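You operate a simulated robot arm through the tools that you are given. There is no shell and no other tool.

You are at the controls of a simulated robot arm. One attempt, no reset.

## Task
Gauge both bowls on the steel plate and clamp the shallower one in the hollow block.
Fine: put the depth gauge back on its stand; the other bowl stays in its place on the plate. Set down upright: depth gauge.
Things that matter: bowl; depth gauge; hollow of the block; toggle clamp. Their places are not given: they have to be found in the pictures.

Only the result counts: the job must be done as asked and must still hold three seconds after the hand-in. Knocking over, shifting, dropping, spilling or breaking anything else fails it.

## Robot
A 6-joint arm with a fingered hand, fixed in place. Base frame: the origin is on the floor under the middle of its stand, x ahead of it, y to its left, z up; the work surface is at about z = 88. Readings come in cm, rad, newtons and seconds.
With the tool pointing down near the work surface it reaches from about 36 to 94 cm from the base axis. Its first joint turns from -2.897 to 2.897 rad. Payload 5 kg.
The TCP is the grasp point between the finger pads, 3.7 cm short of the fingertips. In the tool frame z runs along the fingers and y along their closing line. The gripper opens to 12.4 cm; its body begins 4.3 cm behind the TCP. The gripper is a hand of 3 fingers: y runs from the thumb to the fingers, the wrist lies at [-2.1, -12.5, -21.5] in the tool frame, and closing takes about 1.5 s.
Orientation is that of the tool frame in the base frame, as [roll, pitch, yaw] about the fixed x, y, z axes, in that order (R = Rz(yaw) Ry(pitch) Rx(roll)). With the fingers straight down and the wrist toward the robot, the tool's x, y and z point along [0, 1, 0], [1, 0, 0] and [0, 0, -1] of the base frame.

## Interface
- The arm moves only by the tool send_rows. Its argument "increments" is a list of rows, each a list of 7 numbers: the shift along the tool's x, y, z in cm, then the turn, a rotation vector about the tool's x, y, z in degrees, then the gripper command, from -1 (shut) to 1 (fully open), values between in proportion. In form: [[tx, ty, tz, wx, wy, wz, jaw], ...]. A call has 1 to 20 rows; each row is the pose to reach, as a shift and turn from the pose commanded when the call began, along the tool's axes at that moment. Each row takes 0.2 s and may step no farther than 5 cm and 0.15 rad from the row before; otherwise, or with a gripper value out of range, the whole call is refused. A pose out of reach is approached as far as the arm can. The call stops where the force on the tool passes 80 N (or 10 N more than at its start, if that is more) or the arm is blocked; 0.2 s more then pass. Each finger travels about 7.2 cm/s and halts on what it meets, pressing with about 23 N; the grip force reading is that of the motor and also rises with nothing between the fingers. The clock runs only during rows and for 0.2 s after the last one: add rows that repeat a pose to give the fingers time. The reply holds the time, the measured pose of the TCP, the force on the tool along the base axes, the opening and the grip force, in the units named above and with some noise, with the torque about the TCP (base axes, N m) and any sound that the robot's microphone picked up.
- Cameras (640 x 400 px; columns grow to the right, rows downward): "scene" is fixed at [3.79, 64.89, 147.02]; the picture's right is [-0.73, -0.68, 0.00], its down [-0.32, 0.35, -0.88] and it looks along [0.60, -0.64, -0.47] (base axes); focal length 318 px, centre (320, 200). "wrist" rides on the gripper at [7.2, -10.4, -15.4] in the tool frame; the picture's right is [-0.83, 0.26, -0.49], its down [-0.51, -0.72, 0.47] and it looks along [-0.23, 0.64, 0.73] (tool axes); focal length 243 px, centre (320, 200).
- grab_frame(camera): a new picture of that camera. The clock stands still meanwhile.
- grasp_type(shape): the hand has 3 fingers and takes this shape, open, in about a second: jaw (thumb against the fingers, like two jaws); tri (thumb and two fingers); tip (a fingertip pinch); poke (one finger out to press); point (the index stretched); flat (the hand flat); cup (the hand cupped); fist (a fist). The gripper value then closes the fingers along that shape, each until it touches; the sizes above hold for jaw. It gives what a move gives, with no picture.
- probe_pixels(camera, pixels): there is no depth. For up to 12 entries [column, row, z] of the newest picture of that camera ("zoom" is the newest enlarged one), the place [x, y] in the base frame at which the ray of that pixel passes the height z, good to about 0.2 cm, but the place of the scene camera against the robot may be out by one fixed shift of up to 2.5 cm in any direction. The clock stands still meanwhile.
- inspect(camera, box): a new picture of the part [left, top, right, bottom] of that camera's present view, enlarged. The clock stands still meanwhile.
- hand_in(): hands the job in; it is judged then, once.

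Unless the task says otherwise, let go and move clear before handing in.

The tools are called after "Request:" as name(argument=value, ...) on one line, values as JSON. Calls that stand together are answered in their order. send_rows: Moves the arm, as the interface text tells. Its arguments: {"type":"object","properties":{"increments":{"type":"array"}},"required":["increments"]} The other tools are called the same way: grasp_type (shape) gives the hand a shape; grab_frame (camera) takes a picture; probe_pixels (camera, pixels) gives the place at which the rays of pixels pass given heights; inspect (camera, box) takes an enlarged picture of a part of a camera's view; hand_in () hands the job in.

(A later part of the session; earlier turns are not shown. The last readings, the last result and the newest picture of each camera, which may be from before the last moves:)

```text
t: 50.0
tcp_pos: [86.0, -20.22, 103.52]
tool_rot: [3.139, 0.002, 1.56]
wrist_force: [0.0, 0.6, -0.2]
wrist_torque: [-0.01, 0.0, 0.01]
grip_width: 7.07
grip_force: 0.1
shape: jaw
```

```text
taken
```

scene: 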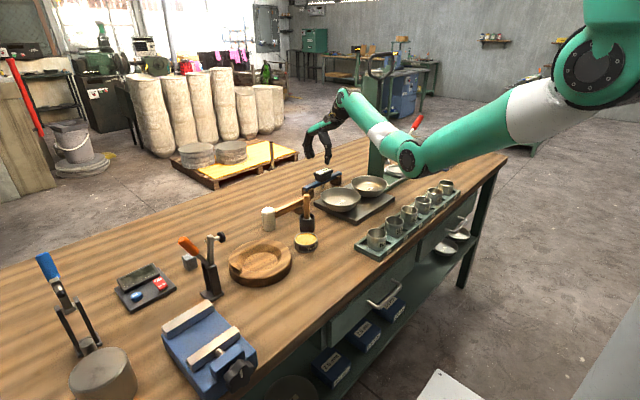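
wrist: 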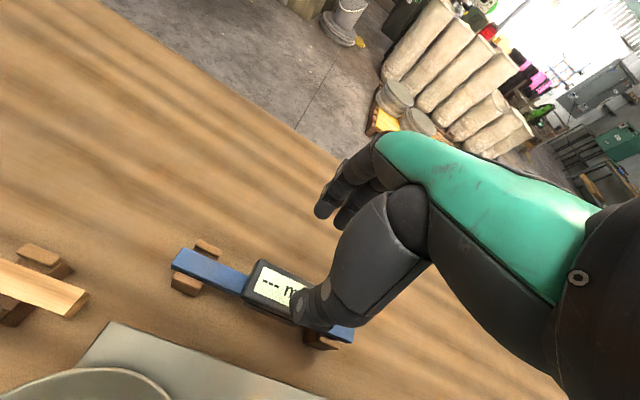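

The gauge is back on its stand. Next I'll fly over to the block and clamp for a near-overhead look.

Request:
send_rows(increments=[[0, 0, -4, 0, 0, 0, 0.4], [2, -1, -7.5, 0, 0, 0, 0.6], [6, -2.5, -7.5, 0, 0, 0, 0.8], [10, -4, -7.5, 0, 0, 0, 1], [14, -5.5, -7.5, 0, 0, 0, 1], [18, -7, -7.5, 0, 0, 0, 1], [22, -8.5, -7.5, 0, 0, 0, 1], [26, -10, -7.5, 0, 0, 0, 1], [30, -11.5, -7.5, 0, 0, 0, 1], [34, -12, -7.5, 0, 0, 0, 1], [36, -12, -7.5, 0, 0, 0, 1], [36, -12, -7.5, 0, 0, 0, 1]])

Request:
grab_frame(camera="wrist")

Request:
inspect(camera="wrist", box=[0, 200, 320, 400])

```text
t: 52.6
tcp_pos: [74.27, 15.57, 110.98]
tool_rot: [3.141, 0.0, 1.56]
wrist_force: [-0.3, 0.2, 0.0]
wrist_torque: [0.01, -0.04, 0.02]
grip_width: 12.38
grip_force: 0.0
shape: jaw
```

```text
taken
```

wrist: 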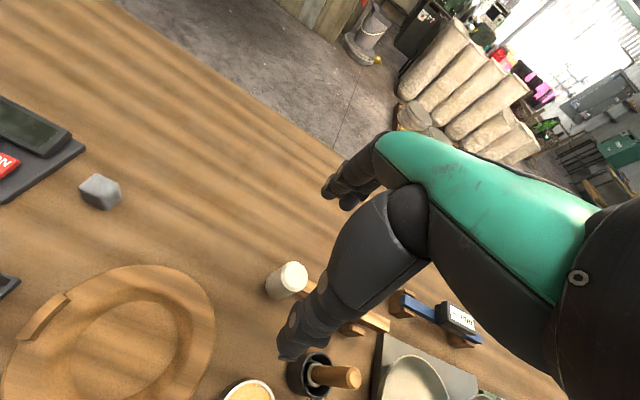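

```text
2.00 times, centred on (160, 300) of wrist
```

zoom: 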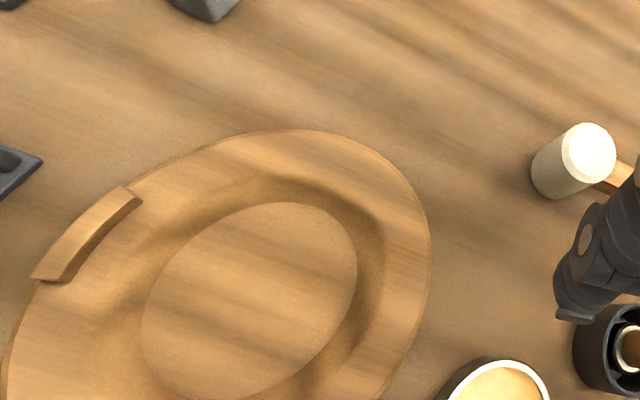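

The hollow is a flat-floored recess with sloped walls and a raised ledge on the clamp side. I'll shift so both the block and the clamp are in view.

Request:
send_rows(increments=[[2.5, -2, 0, 0, 0, 0, 1], [5, -4, 0, 0, 0, 0, 1], [6.5, -5, 0, 0, 0, 0, 1], [6.5, -5, 0, 0, 0, 0, 1]])

Request:
grab_frame(camera="wrist")

Request:
inspect(camera="wrist", box=[0, 180, 352, 400])

```text
t: 53.6
tcp_pos: [69.46, 22.48, 111.18]
tool_rot: [-3.141, 0.0, 1.561]
wrist_force: [-0.9, -0.1, -0.4]
wrist_torque: [-0.01, 0.01, 0.0]
grip_width: 12.4
grip_force: 0.2
shape: jaw
```

```text
taken
```

wrist: 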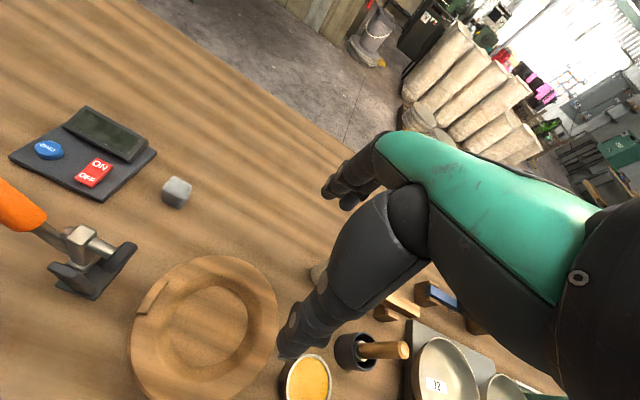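

```text
1.82 times, centred on (176, 290) of wrist
```

zoom: 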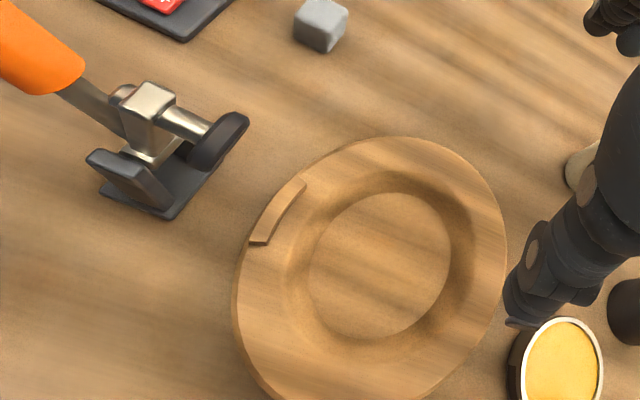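

I'll probe the block's rim, floor, ledge and clamp parts.

Request:
probe_pixels(camera="zoom", pixels=[[237, 300, 91], [400, 137, 91], [505, 230, 91], [300, 175, 91], [470, 330, 91], [425, 395, 91], [308, 265, 89], [450, 258, 89], [400, 193, 89], [365, 338, 89]])

Request:
probe_pixels(camera="zoom", pixels=[[303, 180, 92], [250, 242, 92], [268, 243, 92], [306, 190, 92], [165, 215, 88.5], [90, 155, 88.5], [245, 120, 106], [190, 165, 106], [150, 95, 107], [35, 60, 104], [60, 90, 100]])

```text
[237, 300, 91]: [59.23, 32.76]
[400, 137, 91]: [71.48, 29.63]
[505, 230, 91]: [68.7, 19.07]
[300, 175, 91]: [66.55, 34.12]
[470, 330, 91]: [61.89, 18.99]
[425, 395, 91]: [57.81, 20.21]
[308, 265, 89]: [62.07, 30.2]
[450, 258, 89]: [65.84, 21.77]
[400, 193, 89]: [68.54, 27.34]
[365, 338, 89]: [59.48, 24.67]
```

```text
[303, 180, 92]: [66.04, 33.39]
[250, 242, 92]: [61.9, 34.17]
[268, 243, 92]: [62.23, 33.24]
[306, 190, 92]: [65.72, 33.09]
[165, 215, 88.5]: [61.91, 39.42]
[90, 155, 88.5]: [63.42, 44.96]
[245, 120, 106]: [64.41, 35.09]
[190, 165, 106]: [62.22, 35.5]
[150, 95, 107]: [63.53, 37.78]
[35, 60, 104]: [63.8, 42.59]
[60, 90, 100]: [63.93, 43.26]
```

The block centre is about (64.0,26.0), with the hollow floor radius at about 4.6. The clamp swings in the x≈63.6 plane toward -y. Now G9: its rim (14 cm) is wider than the hand, so I'll pinch its near-side rim with the hand tilted along the wall. First I'll fly to above that rim with a radial yaw.

Request:
send_rows(increments=[[-4, -1, 0, 0, 0, 2, 0.5], [-8, -2, 0, 0, 0, 4, 0.2], [-12, -3, 0, 0, 0, 6, 0], [-16, -4, 0, 0, 0, 8, -0.2], [-20, -5, 0, 0, 0, 10, -0.3], [-24, -6, 0, 0, 0, 12, -0.3], [-28, -7, 0, 0, 0, 14, -0.3], [-32, -8, 0, 0, 0, 16, -0.3], [-36, -9, 0, 0, 0, 18, -0.3], [-40, -10, 0, 0, 0, 20, -0.3], [-44, -11, 0, 0, 0, 22, -0.3], [-45.6, -11, 0, 0, 0, 22.2, -0.3], [-45.6, -11, 0, 0, 0, 22.2, -0.3]])

Request:
grab_frame(camera="wrist")

```text
t: 56.4
tcp_pos: [57.86, -23.16, 111.21]
tool_rot: [-3.141, 0.001, 1.172]
wrist_force: [0.1, 0.0, 0.1]
wrist_torque: [-0.01, -0.02, 0.0]
grip_width: 4.39
grip_force: 0.1
shape: jaw
```

```text
taken
```

wrist: 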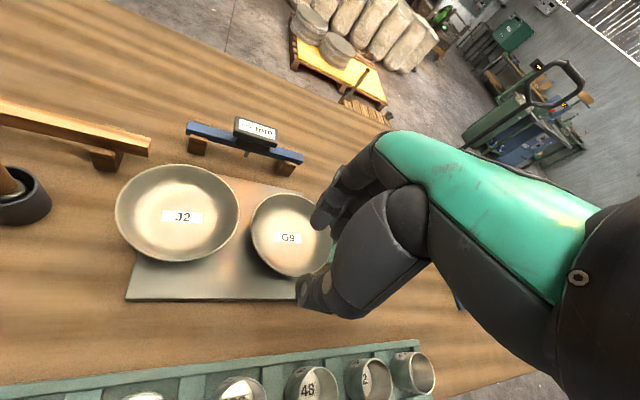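

Both bowls and the gauge look right. I'll test the -30° tilt here in free space.

Request:
send_rows(increments=[[0, 0, 0, -7.5, 0, 0, -0.3], [0, 0, 0, -15, 0, 0, -0.3], [0, 0, 0, -22.5, 0, 0, -0.3], [0, 0, 0, -30, 0, 0, -0.3], [0, 0, 0, -30, 0, 0, -0.3]])

Request:
grab_frame(camera="wrist")

Request:
inspect(camera="scene", box=[280, 90, 480, 230])

```text
t: 57.6
tcp_pos: [58.0, -23.08, 111.03]
tool_rot: [2.617, 0.0, 1.174]
wrist_force: [-0.2, 0.2, 0.4]
wrist_torque: [-0.05, -0.01, -0.02]
grip_width: 4.36
grip_force: 0.1
shape: jaw
```

```text
taken
```

wrist: 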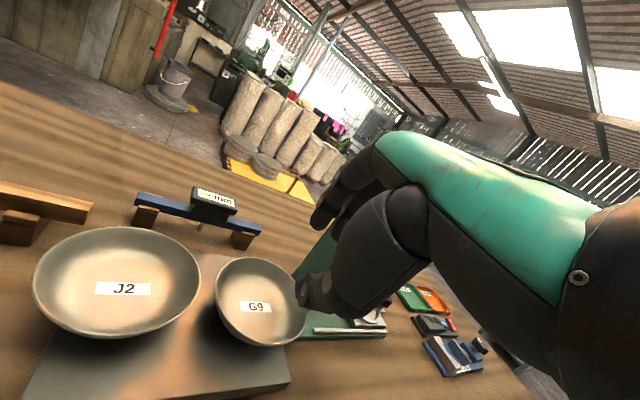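

```text
2.86 times, centred on (380, 160) of scene
```

zoom: 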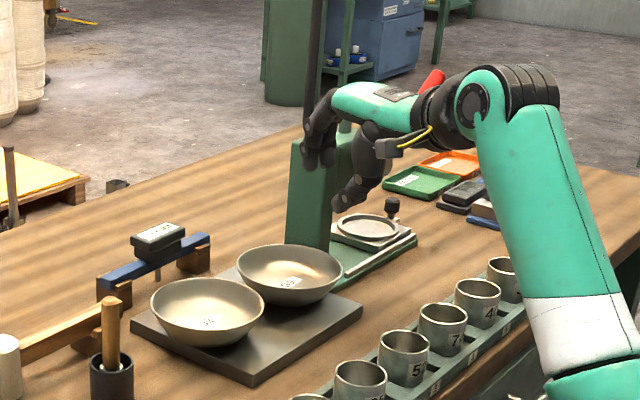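

The tilt is reachable. This oblique view lets me triangulate G9's rim height against the earlier overhead view, so I'll zoom in.

Request:
inspect(camera="wrist", box=[190, 220, 350, 370])

```text
2.67 times, centred on (270, 295) of wrist
```

zoom: 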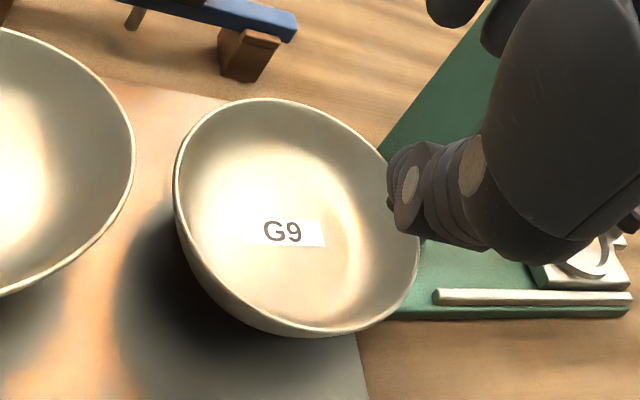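

Request:
probe_pixels(camera="zoom", pixels=[[173, 180, 94], [190, 135, 94], [265, 98, 94], [340, 120, 94], [190, 235, 94], [235, 290, 94], [290, 323, 94], [350, 328, 94], [400, 295, 94], [419, 250, 94], [282, 232, 91], [365, 370, 89.3]])

```text
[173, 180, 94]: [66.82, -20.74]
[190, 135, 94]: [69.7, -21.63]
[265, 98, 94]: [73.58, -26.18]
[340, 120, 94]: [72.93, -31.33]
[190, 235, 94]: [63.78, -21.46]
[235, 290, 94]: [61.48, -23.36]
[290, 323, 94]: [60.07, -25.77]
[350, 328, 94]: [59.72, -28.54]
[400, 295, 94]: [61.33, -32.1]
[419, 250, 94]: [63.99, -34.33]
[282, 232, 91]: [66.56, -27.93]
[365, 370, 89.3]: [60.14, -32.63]
```

The rim comes out at z≈94.3, centre ≈(66.4,-27.6), r≈7.0. The near rim point is about (59.95,-24.9). I'll move to a pre-grasp 8 cm back along the tool axis.

Request:
send_rows(increments=[[-0.3, -2.1, 1.9, 0, 0, 0, -0.3], [-0.6, -4.2, 3.8, 0, 0, 0, -0.3], [-0.93, -6.25, 5.74, 0, 0, 0, -0.3], [-0.93, -6.25, 5.74, 0, 0, 0, -0.3]])

Request:
grab_frame(camera="wrist")

Request:
inspect(camera="scene", box=[300, 120, 460, 240])

```text
t: 58.6
tcp_pos: [55.4, -23.11, 103.01]
tool_rot: [2.62, 0.0, 1.172]
wrist_force: [-0.2, 0.4, 0.5]
wrist_torque: [0.0, -0.02, -0.03]
grip_width: 4.36
grip_force: 0.0
shape: jaw
```

```text
taken
```

wrist: 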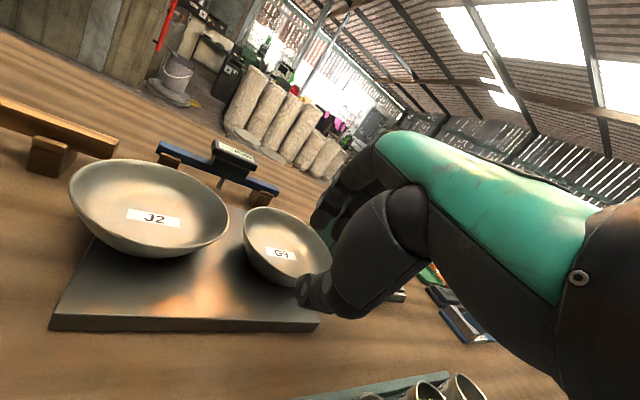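

```text
3.33 times, centred on (380, 180) of scene
```

zoom: 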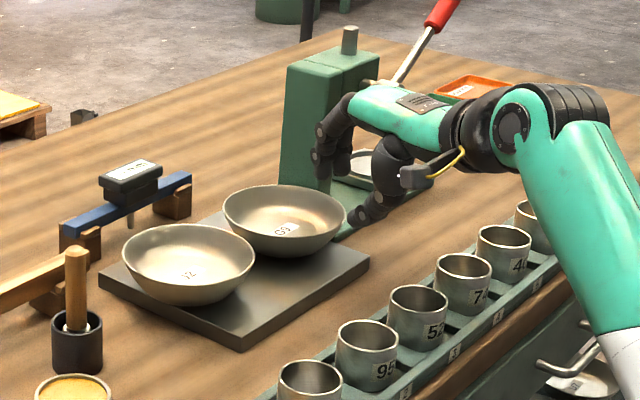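

The approach geometry looks good: thumb outside, fingers inside, and the wrist well above the cups. I'll advance 6 cm along the tool axis and check.

Request:
send_rows(increments=[[0, 0, 2, 0, 0, 0, -0.3], [0, 0, 4, 0, 0, 0, -0.3], [0, 0, 6, 0, 0, 0, -0.3], [0, 0, 6, 0, 0, 0, -0.3]])

Request:
inspect(camera="wrist", box=[200, 160, 400, 340])

Request:
inspect(camera="scene", box=[330, 140, 430, 220])

```text
t: 59.6
tcp_pos: [58.39, -24.07, 97.51]
tool_rot: [2.619, 0.0, 1.174]
wrist_force: [0.8, -0.2, -0.7]
wrist_torque: [0.04, 0.01, 0.02]
grip_width: 4.38
grip_force: 0.1
shape: jaw
```

```text
2.22 times, centred on (300, 250) of wrist
```

zoom: 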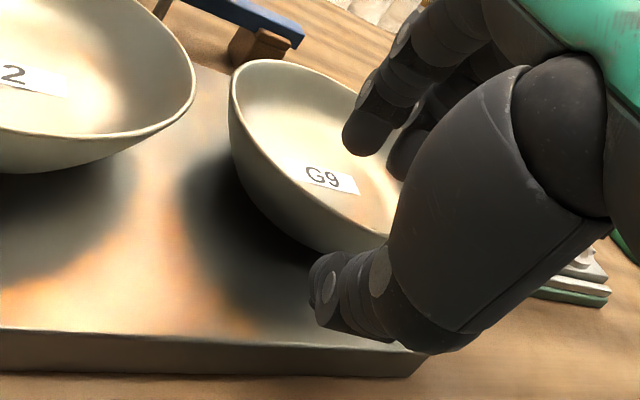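

```text
5.00 times, centred on (380, 180) of scene
```

zoom: 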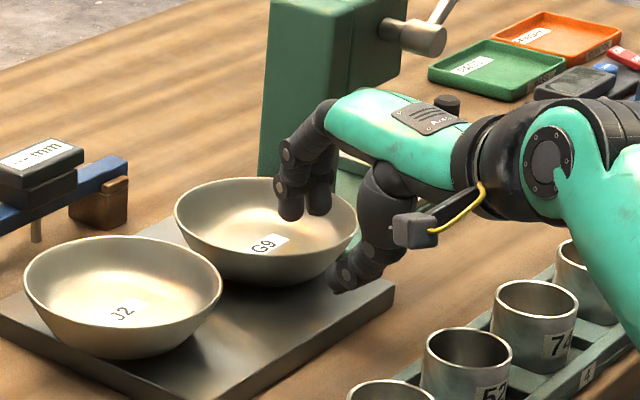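

Fingers are inside and the thumb is outside G9's near rim. I'll advance 1.5 cm more and check.

Request:
send_rows(increments=[[0, 0, 0.8, 0, 0, 0, -0.3], [0, 0, 1.5, 0, 0, 0, -0.3], [0, 0, 1.5, 0, 0, 0, -0.3]])

Request:
inspect(camera="wrist", box=[220, 160, 400, 320])

Request:
inspect(camera="scene", box=[340, 150, 420, 220])

```text
t: 60.4
tcp_pos: [58.72, -24.31, 96.2]
tool_rot: [2.62, -0.002, 1.174]
wrist_force: [0.0, -0.4, -0.5]
wrist_torque: [0.0, -0.02, 0.0]
grip_width: 4.37
grip_force: 0.1
shape: jaw
```

```text
2.50 times, centred on (310, 240) of wrist
```

zoom: 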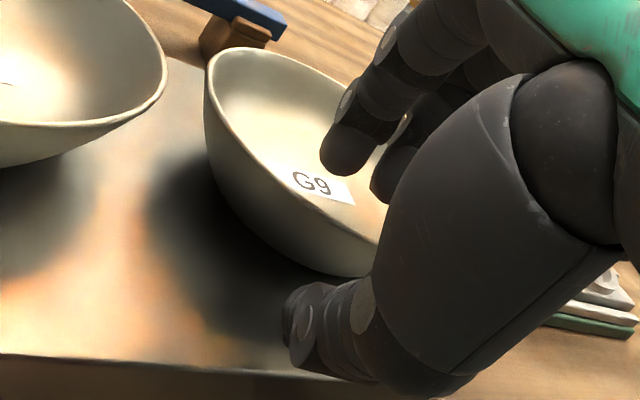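

```text
5.71 times, centred on (380, 185) of scene
```

zoom: 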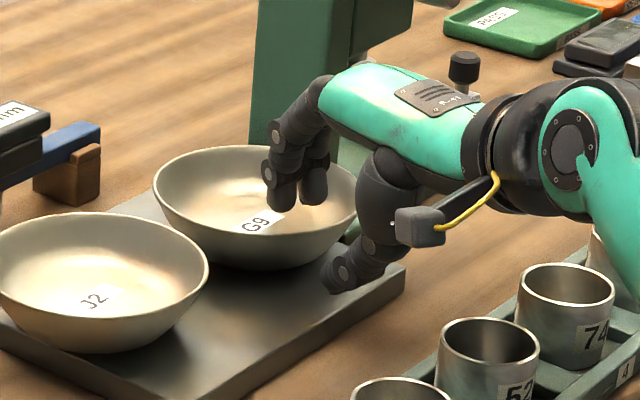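

The pinch geometry is good. I'll close the grip on the rim.

Request:
send_rows(increments=[[0, 0, 0, 0, 0, 0, -0.5], [0, 0, 0, 0, 0, 0, -0.65], [0, 0, 0, 0, 0, 0, -0.8], [0, 0, 0, 0, 0, 0, -1], [0, 0, 0, 0, 0, 0, -1], [0, 0, 0, 0, 0, 0, -1], [0, 0, 0, 0, 0, 0, -1]])

Request:
inspect(camera="wrist", box=[220, 160, 400, 320])

Request:
inspect(camera="scene", box=[340, 150, 420, 220])

```text
t: 62.0
tcp_pos: [58.92, -24.39, 96.27]
tool_rot: [2.617, 0.0, 1.173]
wrist_force: [0.8, -0.7, 2.4]
wrist_torque: [-0.02, -0.14, -0.07]
grip_width: 0.06
grip_force: 23.3
shape: jaw
```

```text
2.50 times, centred on (310, 240) of wrist
```

zoom: 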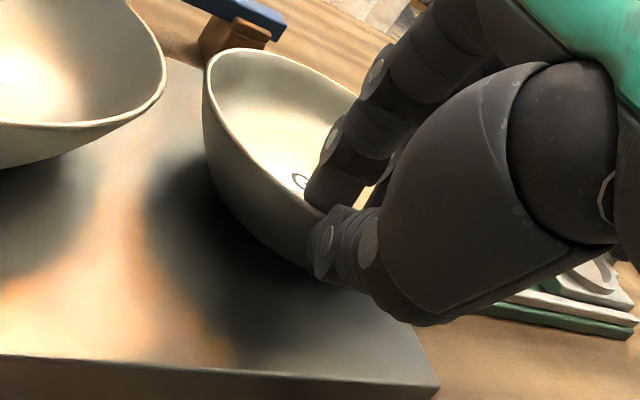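

```text
5.71 times, centred on (380, 185) of scene
```

zoom: 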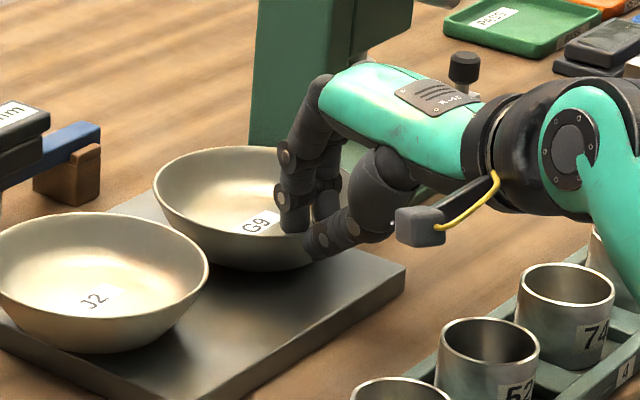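

The thumb and fingers have closed with the wall apparently between them (23 N). I'll lift slowly by 1 cm and check the load and the picture.

Request:
send_rows(increments=[[0, 0.15, -0.26, 0, 0, 0, -1], [0, 0.3, -0.52, 0, 0, 0, -1], [0, 0.5, -0.87, 0, 0, 0, -1], [0, 0.5, -0.87, 0, 0, 0, -1]])

Request:
inspect(camera="wrist", box=[200, 160, 400, 340])

Request:
inspect(camera="scene", box=[330, 145, 420, 220])

```text
t: 63.0
tcp_pos: [58.8, -24.44, 97.57]
tool_rot: [2.617, -0.001, 1.175]
wrist_force: [-0.4, 0.4, -1.2]
wrist_torque: [-0.03, -0.03, -0.02]
grip_width: 0.02
grip_force: 23.0
shape: jaw
```

```text
2.22 times, centred on (300, 250) of wrist
```

zoom: 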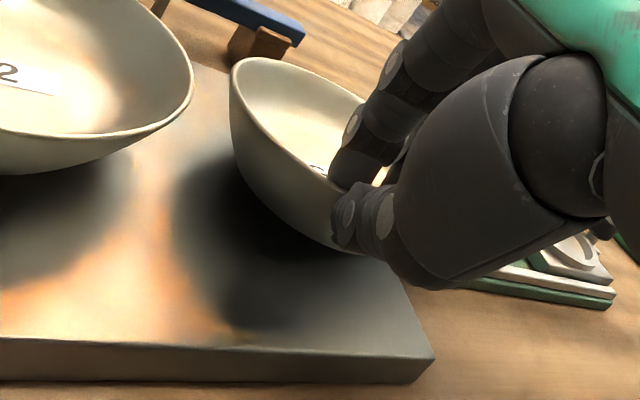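

```text
5.33 times, centred on (375, 182) of scene
```

zoom: 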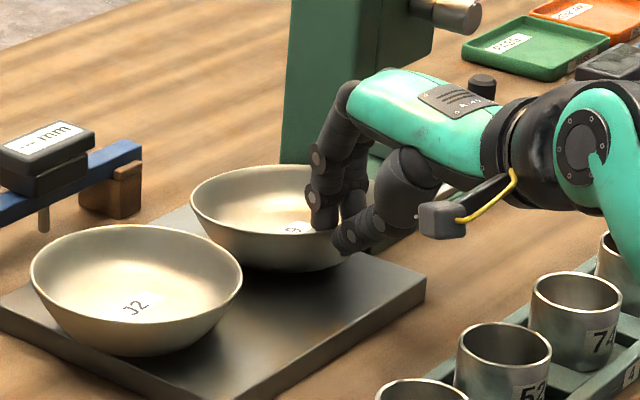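

The rim crossing stayed at the same wrist pixel (about 308,243) through the lift, so the grip holds and the bowl is pivoting on its far edge. I'll lift 2 cm more and look.

Request:
send_rows(increments=[[0, 0.25, -0.43, 0, 0, 0, -1], [0, 0.5, -0.87, 0, 0, 0, -1], [0, 0.75, -1.3, 0, 0, 0, -1], [0, 1.0, -1.73, 0, 0, 0, -1], [0, 1.0, -1.73, 0, 0, 0, -1]])

Request:
inspect(camera="wrist", box=[200, 160, 400, 340])

Request:
inspect(camera="scene", box=[330, 145, 420, 220])

```text
t: 64.2
tcp_pos: [58.73, -24.4, 99.44]
tool_rot: [2.618, 0.001, 1.172]
wrist_force: [0.5, 0.0, 0.2]
wrist_torque: [0.0, -0.04, 0.02]
grip_width: 0.02
grip_force: 23.1
shape: jaw
```

```text
2.22 times, centred on (300, 250) of wrist
```

zoom: 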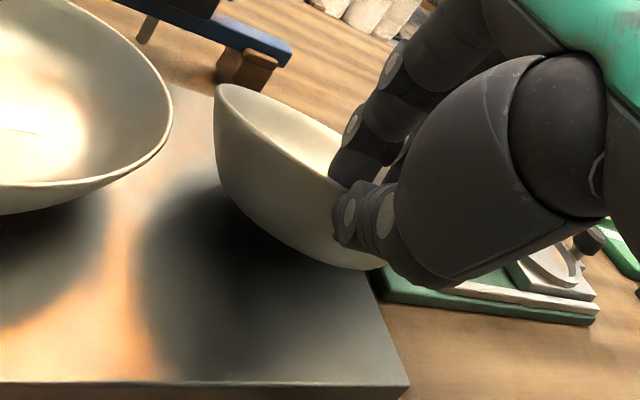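

```text
5.33 times, centred on (375, 182) of scene
```

zoom: 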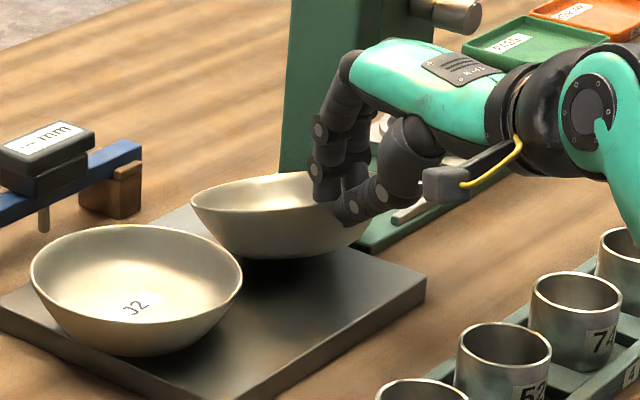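

The bowl's near side is lifting firmly. I'll lift another 4 cm so it hangs free.

Request:
send_rows(increments=[[0, 0.5, -0.87, 0, 0, 0, -1], [0, 1.0, -1.73, 0, 0, 0, -1], [0, 1.5, -2.6, 0, 0, 0, -1], [0, 2.0, -3.46, 0, 0, 0, -1], [0, 2.0, -3.46, 0, 0, 0, -1]])

Request:
inspect(camera="wrist", box=[180, 140, 420, 360])

Request:
inspect(camera="scene", box=[330, 135, 430, 220])

```text
t: 65.4
tcp_pos: [58.77, -24.47, 103.54]
tool_rot: [2.617, 0.0, 1.173]
wrist_force: [0.0, 0.4, -0.9]
wrist_torque: [0.02, 0.06, 0.03]
grip_width: 0.01
grip_force: 22.7
shape: jaw
```

```text
1.82 times, centred on (300, 250) of wrist
```

zoom: 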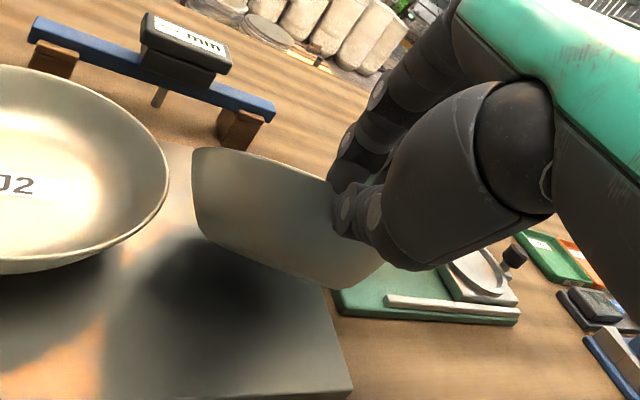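

```text
4.71 times, centred on (380, 178) of scene
```

zoom: 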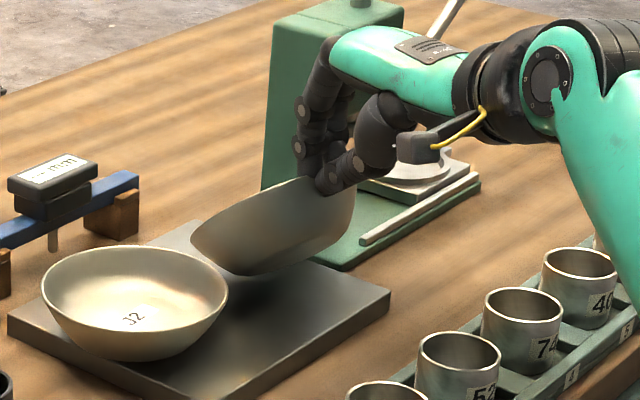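

The bowl now hangs free, tilted about 29° far side down, because the rim pinch acts like a hinge with some stiffness. That's workable: I can lay it into the hollow far edge first. I'll raise it gently so it clears everything on the way.

Request:
send_rows(increments=[[0, 0.5, -0.87, 0, 0, 0, -1], [0, 1.25, -2.16, 0, 0, 0, -1], [0, 2.25, -3.9, 0, 0, 0, -1], [0, 3.25, -5.63, 0, 0, 0, -1], [0, 4.25, -7.36, 0, 0, 0, -1], [0, 5.25, -9.1, 0, 0, 0, -1], [0, 5.75, -9.96, 0, 0, 0, -1], [0, 5.75, -9.96, 0, 0, 0, -1]])

Request:
grab_frame(camera="wrist")

Request:
inspect(camera="scene", box=[300, 90, 440, 210])

```text
t: 67.2
tcp_pos: [58.75, -24.55, 114.94]
tool_rot: [2.618, 0.001, 1.174]
wrist_force: [0.6, -0.2, -0.1]
wrist_torque: [-0.01, 0.01, -0.03]
grip_width: 0.0
grip_force: 22.8
shape: jaw
```

```text
taken
```

wrist: 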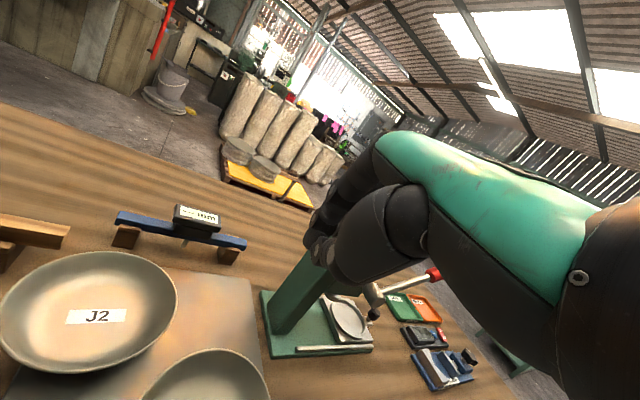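

```text
3.33 times, centred on (370, 150) of scene
```

zoom: 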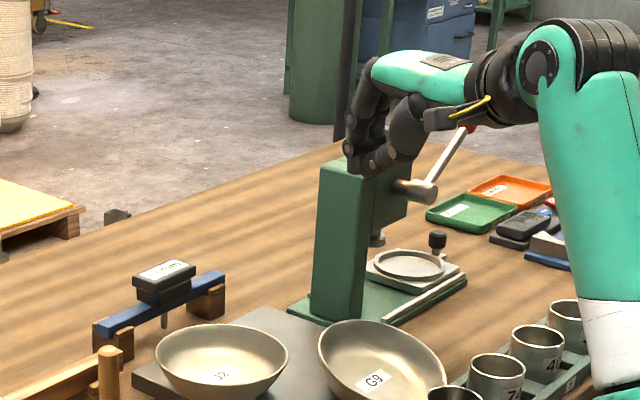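

The bowl slipped out during the lift. G9 is now lower in the scene picture at about (378,203 to 215), partly off the plate. I'll inspect it closely before doing anything.

Request:
inspect(camera="scene", box=[330, 170, 450, 250])

Request:
inspect(camera="wrist", box=[0, 240, 300, 400])

Request:
grab_frame(camera="scene")

```text
5.00 times, centred on (390, 210) of scene
```

zoom: 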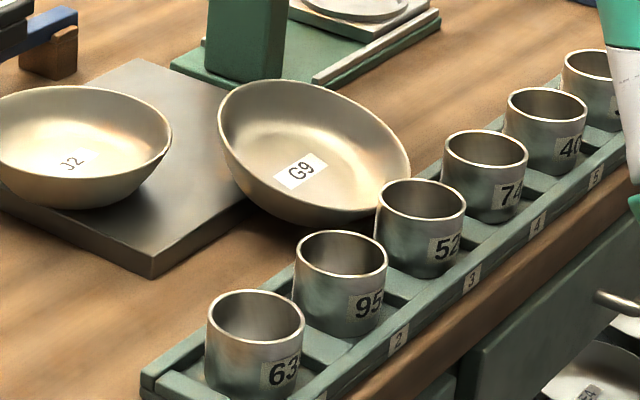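

```text
2.13 times, centred on (150, 320) of wrist
```

zoom: 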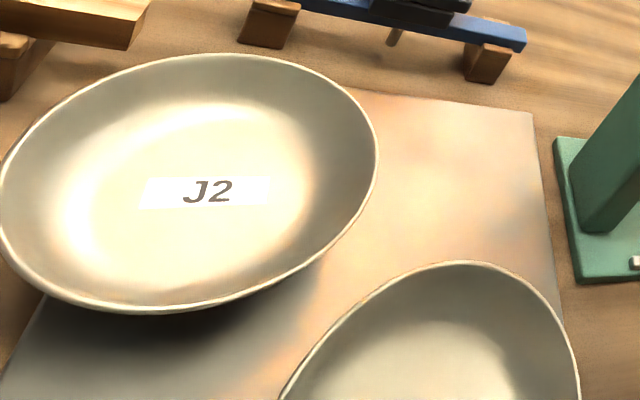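

```text
taken
```

scene: 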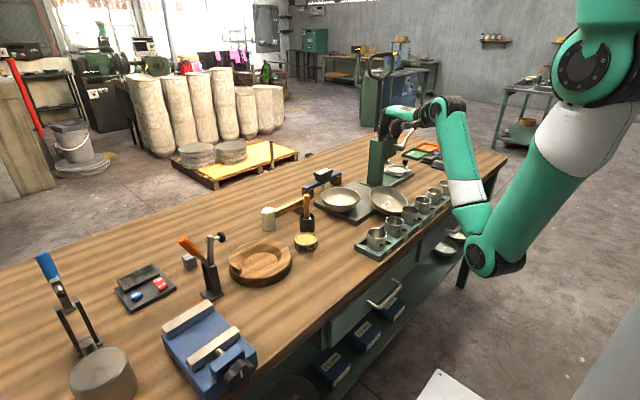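

G9 now leans off the plate's near edge with its label up, close to the cup tray. Nothing else seems moved. I'll pull the hand up and out, level the tool, and get a wrist view from above.

Request:
send_rows(increments=[[-0.15, 2.5, 2.1, 0, 0, 0, -1], [-0.3, 5, 4.2, 0, 0, 0, -1], [-0.38, 6.2, 5.3, 0, 0, 0, -1], [-0.38, 6.2, 5.3, 8, 0, 0, -1], [-0.38, 6.2, 5.3, 16, 0, 0, -1], [-0.38, 6.2, 5.3, 24, 0, 0, -1], [-0.38, 6.2, 5.3, 30, 0, 0, -1], [-0.38, 6.2, 5.3, 30, 0, 0, -1]])

Request:
grab_frame(camera="wrist")

Request:
inspect(camera="wrist", box=[60, 200, 360, 400])

```text
t: 69.0
tcp_pos: [66.0, -27.9, 113.52]
tool_rot: [-3.14, 0.001, 1.173]
wrist_force: [0.4, 0.4, 0.3]
wrist_torque: [0.01, -0.01, -0.01]
grip_width: 0.01
grip_force: 23.1
shape: jaw
```

```text
taken
```

wrist: 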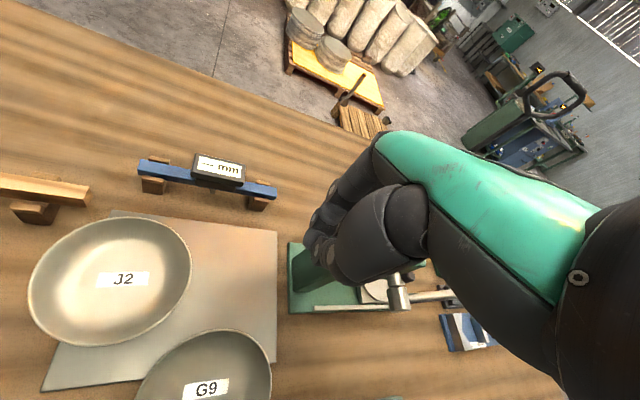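

```text
2.00 times, centred on (210, 300) of wrist
```

zoom: 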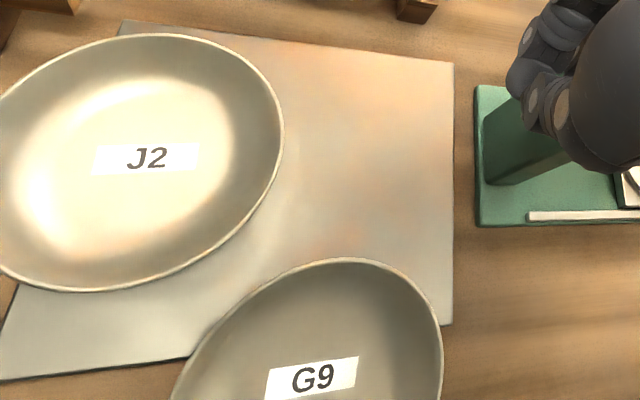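

Request:
send_rows(increments=[[0.1, -3.3, 1.5, 0, 0, 0, -1], [0.2, -6.6, 2.5, 0, 0, 0, -1], [0.2, -9.8, 2.5, 0, 0, 0, -0.3], [0.2, -9.8, 2.5, 0, 0, 0, -0.3]])

Request:
grab_frame(camera="wrist")

Request:
inspect(camera="wrist", box=[60, 180, 380, 400])

```text
t: 70.0
tcp_pos: [56.87, -23.94, 110.98]
tool_rot: [-3.142, 0.001, 1.175]
wrist_force: [-0.1, 0.4, 0.9]
wrist_torque: [0.0, 0.02, -0.01]
grip_width: 4.3
grip_force: 0.0
shape: jaw
```

```text
taken
```

wrist: 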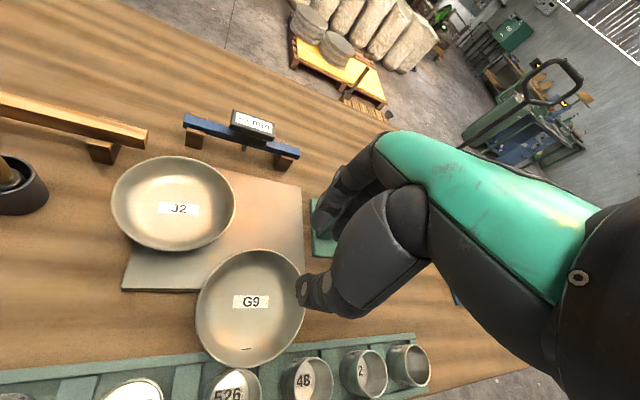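

```text
1.82 times, centred on (220, 290) of wrist
```

zoom: 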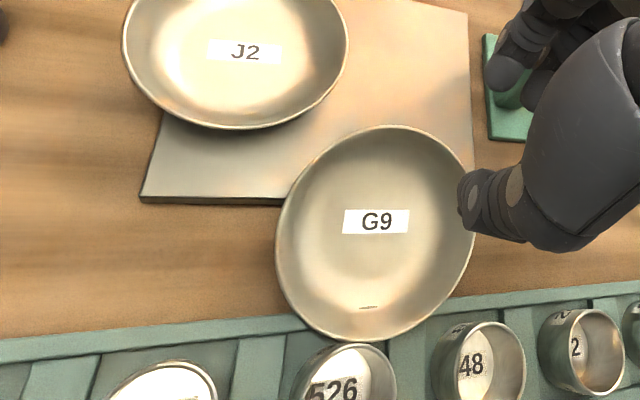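

G9 is upright but leaning: its far side sits on the plate edge and its near side leans toward the cup tray. I'll probe the tray, cups and bowl rim to understand its pose, and look at the closed-hand geometry too.

Request:
probe_pixels(camera="zoom", pixels=[[150, 337, 90], [450, 308, 90], [345, 385, 95], [478, 363, 95], [580, 348, 95], [375, 126, 95], [355, 340, 91], [355, 340, 94], [276, 250, 93], [474, 235, 93], [375, 222, 91], [200, 200, 89.3]])

Request:
inspect(camera="scene", box=[360, 180, 430, 230])

Request:
inspect(camera="wrist", box=[180, 230, 320, 400])

```text
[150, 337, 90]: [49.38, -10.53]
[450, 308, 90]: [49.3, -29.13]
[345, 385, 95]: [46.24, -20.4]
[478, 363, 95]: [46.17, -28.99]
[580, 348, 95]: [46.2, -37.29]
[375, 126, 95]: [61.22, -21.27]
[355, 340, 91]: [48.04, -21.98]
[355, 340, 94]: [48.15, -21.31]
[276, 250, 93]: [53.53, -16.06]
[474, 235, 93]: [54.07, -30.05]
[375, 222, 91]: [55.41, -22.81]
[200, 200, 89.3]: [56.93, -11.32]
```

```text
8.00 times, centred on (395, 205) of scene
```

zoom: 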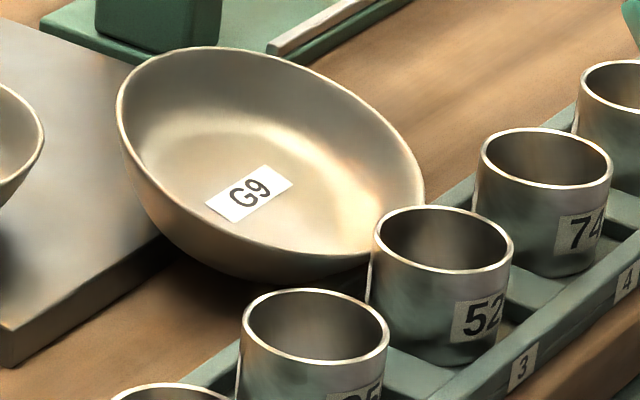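

```text
2.35 times, centred on (250, 315) of wrist
```

zoom: 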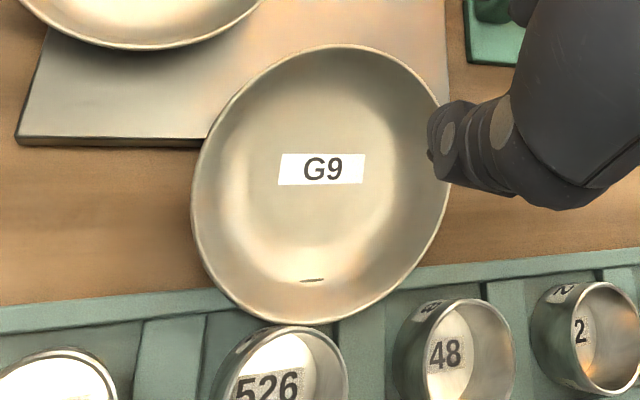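

The bowl sits between the plate edge (x≈57) and the tray edge (x≈49.3), its rim centre near (54.4,-22.6). The pinch was only at the fingertips, so I'll look at how the closed fingers actually meet.

Request:
send_rows(increments=[[0, 0, 0, 0, 0, 0, -0.7], [0, 0, 0, 0, 0, 0, -0.94], [0, 0, 0, 0, 0, 0, -0.94], [0, 0, 0, 0, 0, 0, -0.94]])

Request:
inspect(camera="scene", box=[370, 90, 450, 160])

Request:
inspect(camera="wrist", box=[260, 170, 400, 320])

```text
t: 71.0
tcp_pos: [57.03, -24.02, 111.12]
tool_rot: [-3.141, 0.001, 1.173]
wrist_force: [-0.2, 0.3, 0.7]
wrist_torque: [0.0, 0.02, -0.01]
grip_width: 0.42
grip_force: 0.0
shape: jaw
```

```text
5.71 times, centred on (410, 125) of scene
```

zoom: 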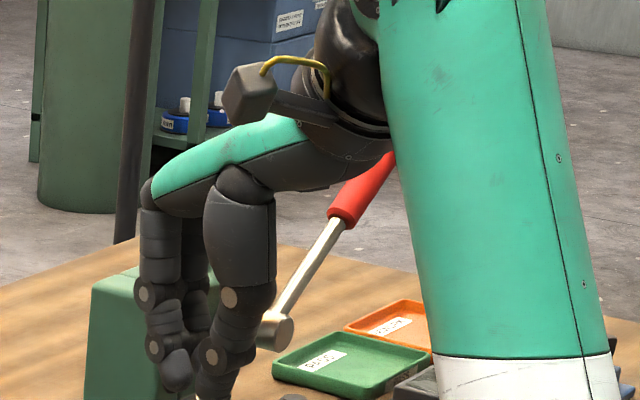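

```text
2.67 times, centred on (330, 245) of wrist
```

zoom: 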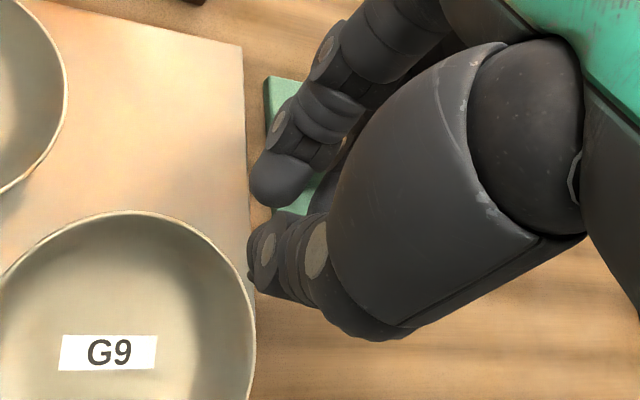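

The fingers converge like a V, so a thin wall is only held at the very tips. When fully open, though, the tips seem to splay about 16 cm, perhaps enough to straddle the 14 cm rim. I'll open fully and measure.

Request:
send_rows(increments=[[0, 0, 0, 0, 0, 0, 0], [0, 0, 0, 0, 0, 0, 1], [0, 0, 0, 0, 0, 0, 1], [0, 0, 0, 0, 0, 0, 1], [0, 0, 0, 0, 0, 0, 1], [0, 0, 0, 0, 0, 0, 1]])

Request:
inspect(camera="scene", box=[360, 90, 460, 170])

Request:
inspect(camera="wrist", box=[240, 150, 420, 380])

```text
t: 72.4
tcp_pos: [56.8, -23.92, 111.11]
tool_rot: [-3.141, 0.0, 1.172]
wrist_force: [-0.6, 0.3, -0.3]
wrist_torque: [0.0, 0.0, -0.01]
grip_width: 12.37
grip_force: 0.1
shape: jaw
```

```text
5.00 times, centred on (410, 130) of scene
```

zoom: 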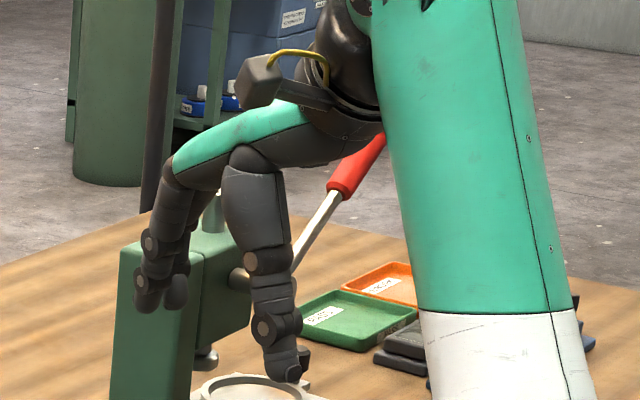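

```text
1.74 times, centred on (330, 265) of wrist
```

zoom: 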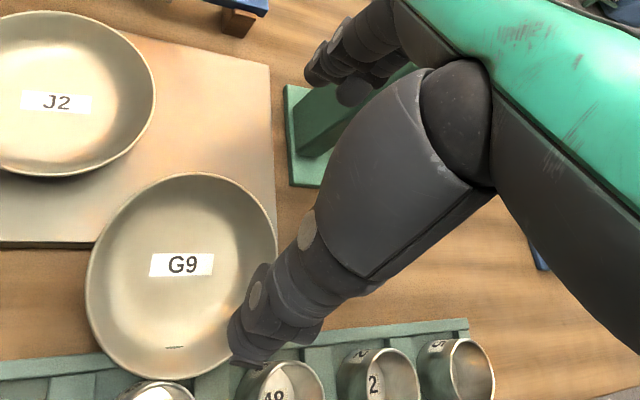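

The jaw's inner gap is only about 13 to 13.5 cm, too small for 14 cm. I'll try the "cup" and "tri" shapes here in free air and see how wide they open.

Request:
grasp_type(shape="cup")

Request:
inspect(camera="scene", box=[360, 90, 460, 170])

Request:
inspect(camera="wrist", box=[240, 150, 420, 380])

```text
t: 73.3
tcp_pos: [56.81, -23.96, 110.88]
tool_rot: [3.141, 0.0, 1.173]
wrist_force: [-1.1, -0.1, -0.6]
wrist_torque: [0.01, 0.01, -0.03]
grip_width: 5.95
grip_force: 0.2
shape: cup
```

```text
5.00 times, centred on (410, 130) of scene
```

zoom: 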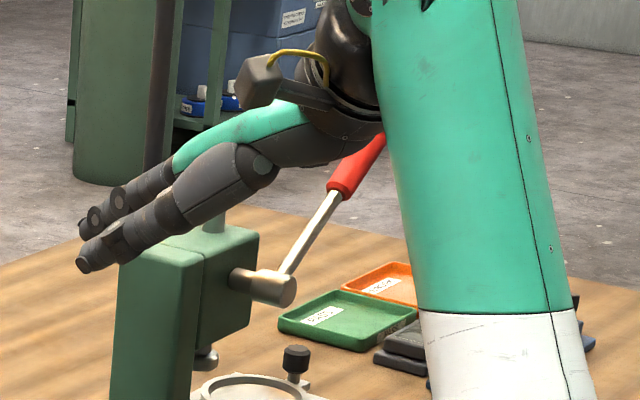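

```text
1.74 times, centred on (330, 265) of wrist
```

zoom: 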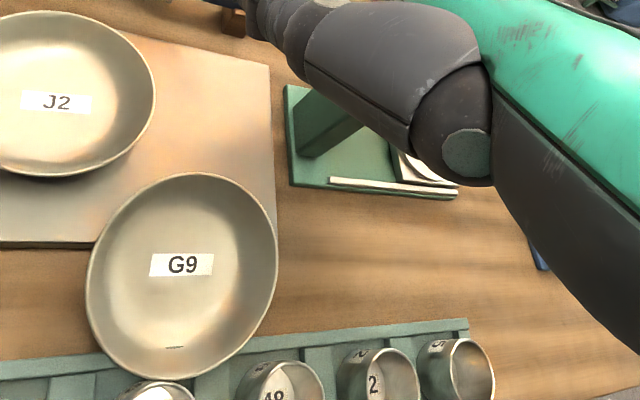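

"Cup" just stretches the fingers forward like a scoop, which doesn't help. Trying "tri" and then "tip".

Request:
grasp_type(shape="tri")

Request:
inspect(camera="scene", box=[360, 90, 460, 170])

Request:
inspect(camera="wrist", box=[240, 150, 420, 380])

```text
t: 74.2
tcp_pos: [56.95, -23.86, 111.07]
tool_rot: [3.141, -0.001, 1.174]
wrist_force: [0.4, 1.1, 0.4]
wrist_torque: [-0.02, 0.05, 0.02]
grip_width: 12.36
grip_force: 0.0
shape: tri
```

```text
5.00 times, centred on (410, 130) of scene
```

zoom: 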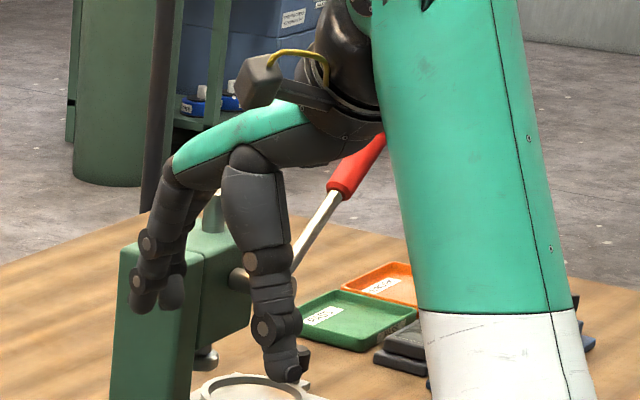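

```text
1.74 times, centred on (330, 265) of wrist
```

zoom: 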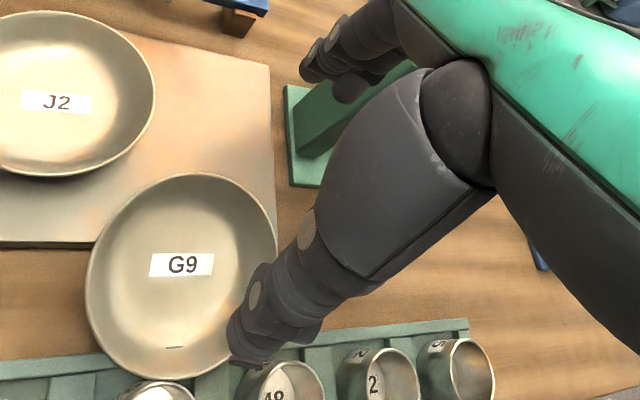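

"Tri" opens about the same. A safer idea is an internal expansion grip: insert the fingers inside the bowl and open outward against the inner wall. That puts the centre of mass under the hand, leaves nothing outside the rim, and can be tested with a small lift. First I need G9's exact pose, so I'll switch back to jaw and probe rim rays.

Request:
grasp_type(shape="jaw")

Request:
inspect(camera="wrist", box=[180, 230, 320, 380])

```text
t: 75.1
tcp_pos: [56.84, -23.98, 110.84]
tool_rot: [3.14, 0.0, 1.173]
wrist_force: [0.2, 0.3, 0.2]
wrist_torque: [0.02, -0.01, -0.02]
grip_width: 12.39
grip_force: 0.1
shape: jaw
```

```text
2.67 times, centred on (250, 305) of wrist
```

zoom: 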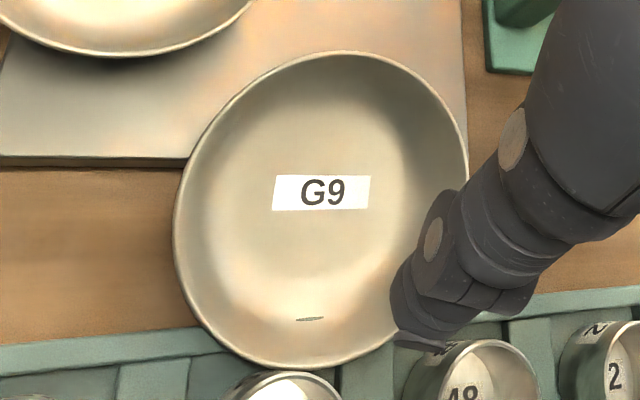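

Request:
probe_pixels(camera="zoom", pixels=[[173, 235, 90], [173, 235, 96], [200, 145, 90], [200, 145, 96], [335, 52, 90], [335, 52, 96], [468, 175, 90], [468, 175, 96], [200, 305, 90], [200, 305, 96], [285, 366, 90], [285, 366, 96]])

Request:
probe_pixels(camera="zoom", pixels=[[430, 95, 90], [430, 95, 96], [350, 360, 90], [350, 360, 96], [310, 319, 90], [320, 193, 90], [320, 193, 92], [100, 344, 90], [265, 380, 95]])

```text
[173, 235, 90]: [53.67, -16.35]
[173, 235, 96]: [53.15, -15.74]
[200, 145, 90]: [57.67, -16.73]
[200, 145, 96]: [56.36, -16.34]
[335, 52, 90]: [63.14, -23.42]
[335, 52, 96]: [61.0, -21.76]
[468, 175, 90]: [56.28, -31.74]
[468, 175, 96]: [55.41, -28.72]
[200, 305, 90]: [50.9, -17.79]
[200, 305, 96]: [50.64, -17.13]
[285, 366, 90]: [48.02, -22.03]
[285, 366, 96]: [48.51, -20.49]
```

```text
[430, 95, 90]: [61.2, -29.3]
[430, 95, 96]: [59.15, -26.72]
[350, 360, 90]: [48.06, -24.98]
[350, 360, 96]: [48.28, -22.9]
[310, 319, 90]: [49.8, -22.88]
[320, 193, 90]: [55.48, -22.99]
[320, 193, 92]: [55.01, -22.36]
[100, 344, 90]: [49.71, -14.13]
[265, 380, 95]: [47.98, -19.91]
```

G9's rim centre is at about (54.75,-23.1,92.7), tilted about 14° toward the robot, sitting on the table and the plate edge. I'll align yaw to 1.571, set a partial opening, then tilt -14° to match the bowl's axis.

Request:
send_rows(increments=[[0.05, -1, 0.3, 0, 0, -7.6, 0.5], [0.1, -2, 0.6, 0, 0, -15.2, 0.2], [0.17, -3.15, 0.8, 0, 0, -22.8, -0.1], [0.17, -3.15, 0.8, 0, 0, -22.8, -0.1], [0.17, -3.15, 0.8, 0, 0, -22.8, -0.1]])

Request:
send_rows(increments=[[0, -0.5, 2, -5, 0, 0, -0.1], [0, -1, 4, -10, 0, 0, -0.1], [0, -1.8, 6.9, -14, 0, 0, -0.1], [0, -1.8, 6.9, -14, 0, 0, -0.1]])

Request:
grab_frame(camera="wrist")

Request:
inspect(camera="scene", box=[350, 130, 450, 230])

```text
t: 76.3
tcp_pos: [54.28, -22.66, 110.1]
tool_rot: [3.141, 0.0, 1.571]
wrist_force: [0.5, -0.9, -0.5]
wrist_torque: [-0.02, 0.01, -0.02]
grip_width: 5.59
grip_force: 0.1
shape: jaw
```

```text
t: 77.3
tcp_pos: [52.48, -22.35, 103.18]
tool_rot: [2.896, 0.002, 1.571]
wrist_force: [-0.4, -0.5, 0.4]
wrist_torque: [0.02, -0.01, -0.01]
grip_width: 5.59
grip_force: 0.1
shape: jaw
```

```text
taken
```

wrist: 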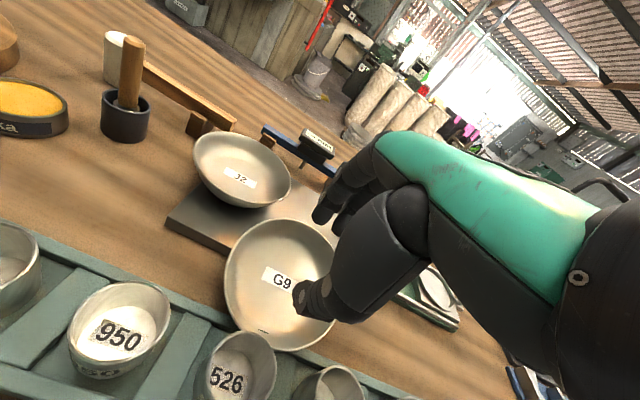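

```text
4.00 times, centred on (400, 180) of scene
```

zoom: 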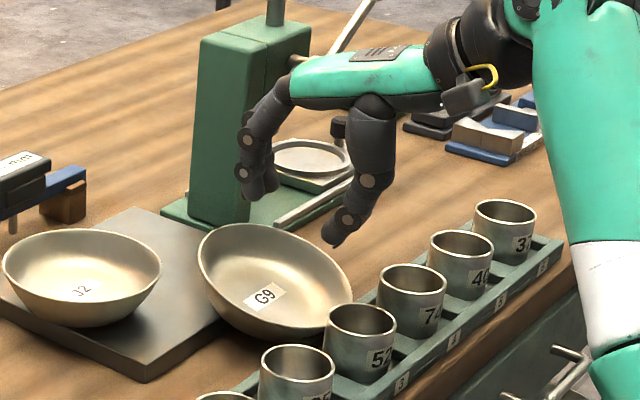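

The hand axis matches the bowl's tilt. I'll zoom in to check centring before inserting the fingers.

Request:
inspect(camera="wrist", box=[200, 190, 380, 370])

```text
2.22 times, centred on (290, 280) of wrist
```

zoom: 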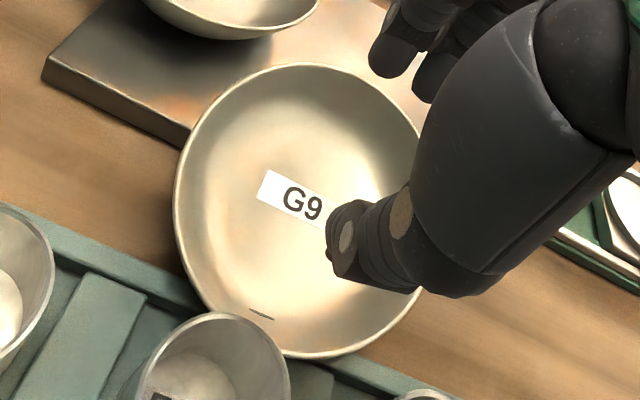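

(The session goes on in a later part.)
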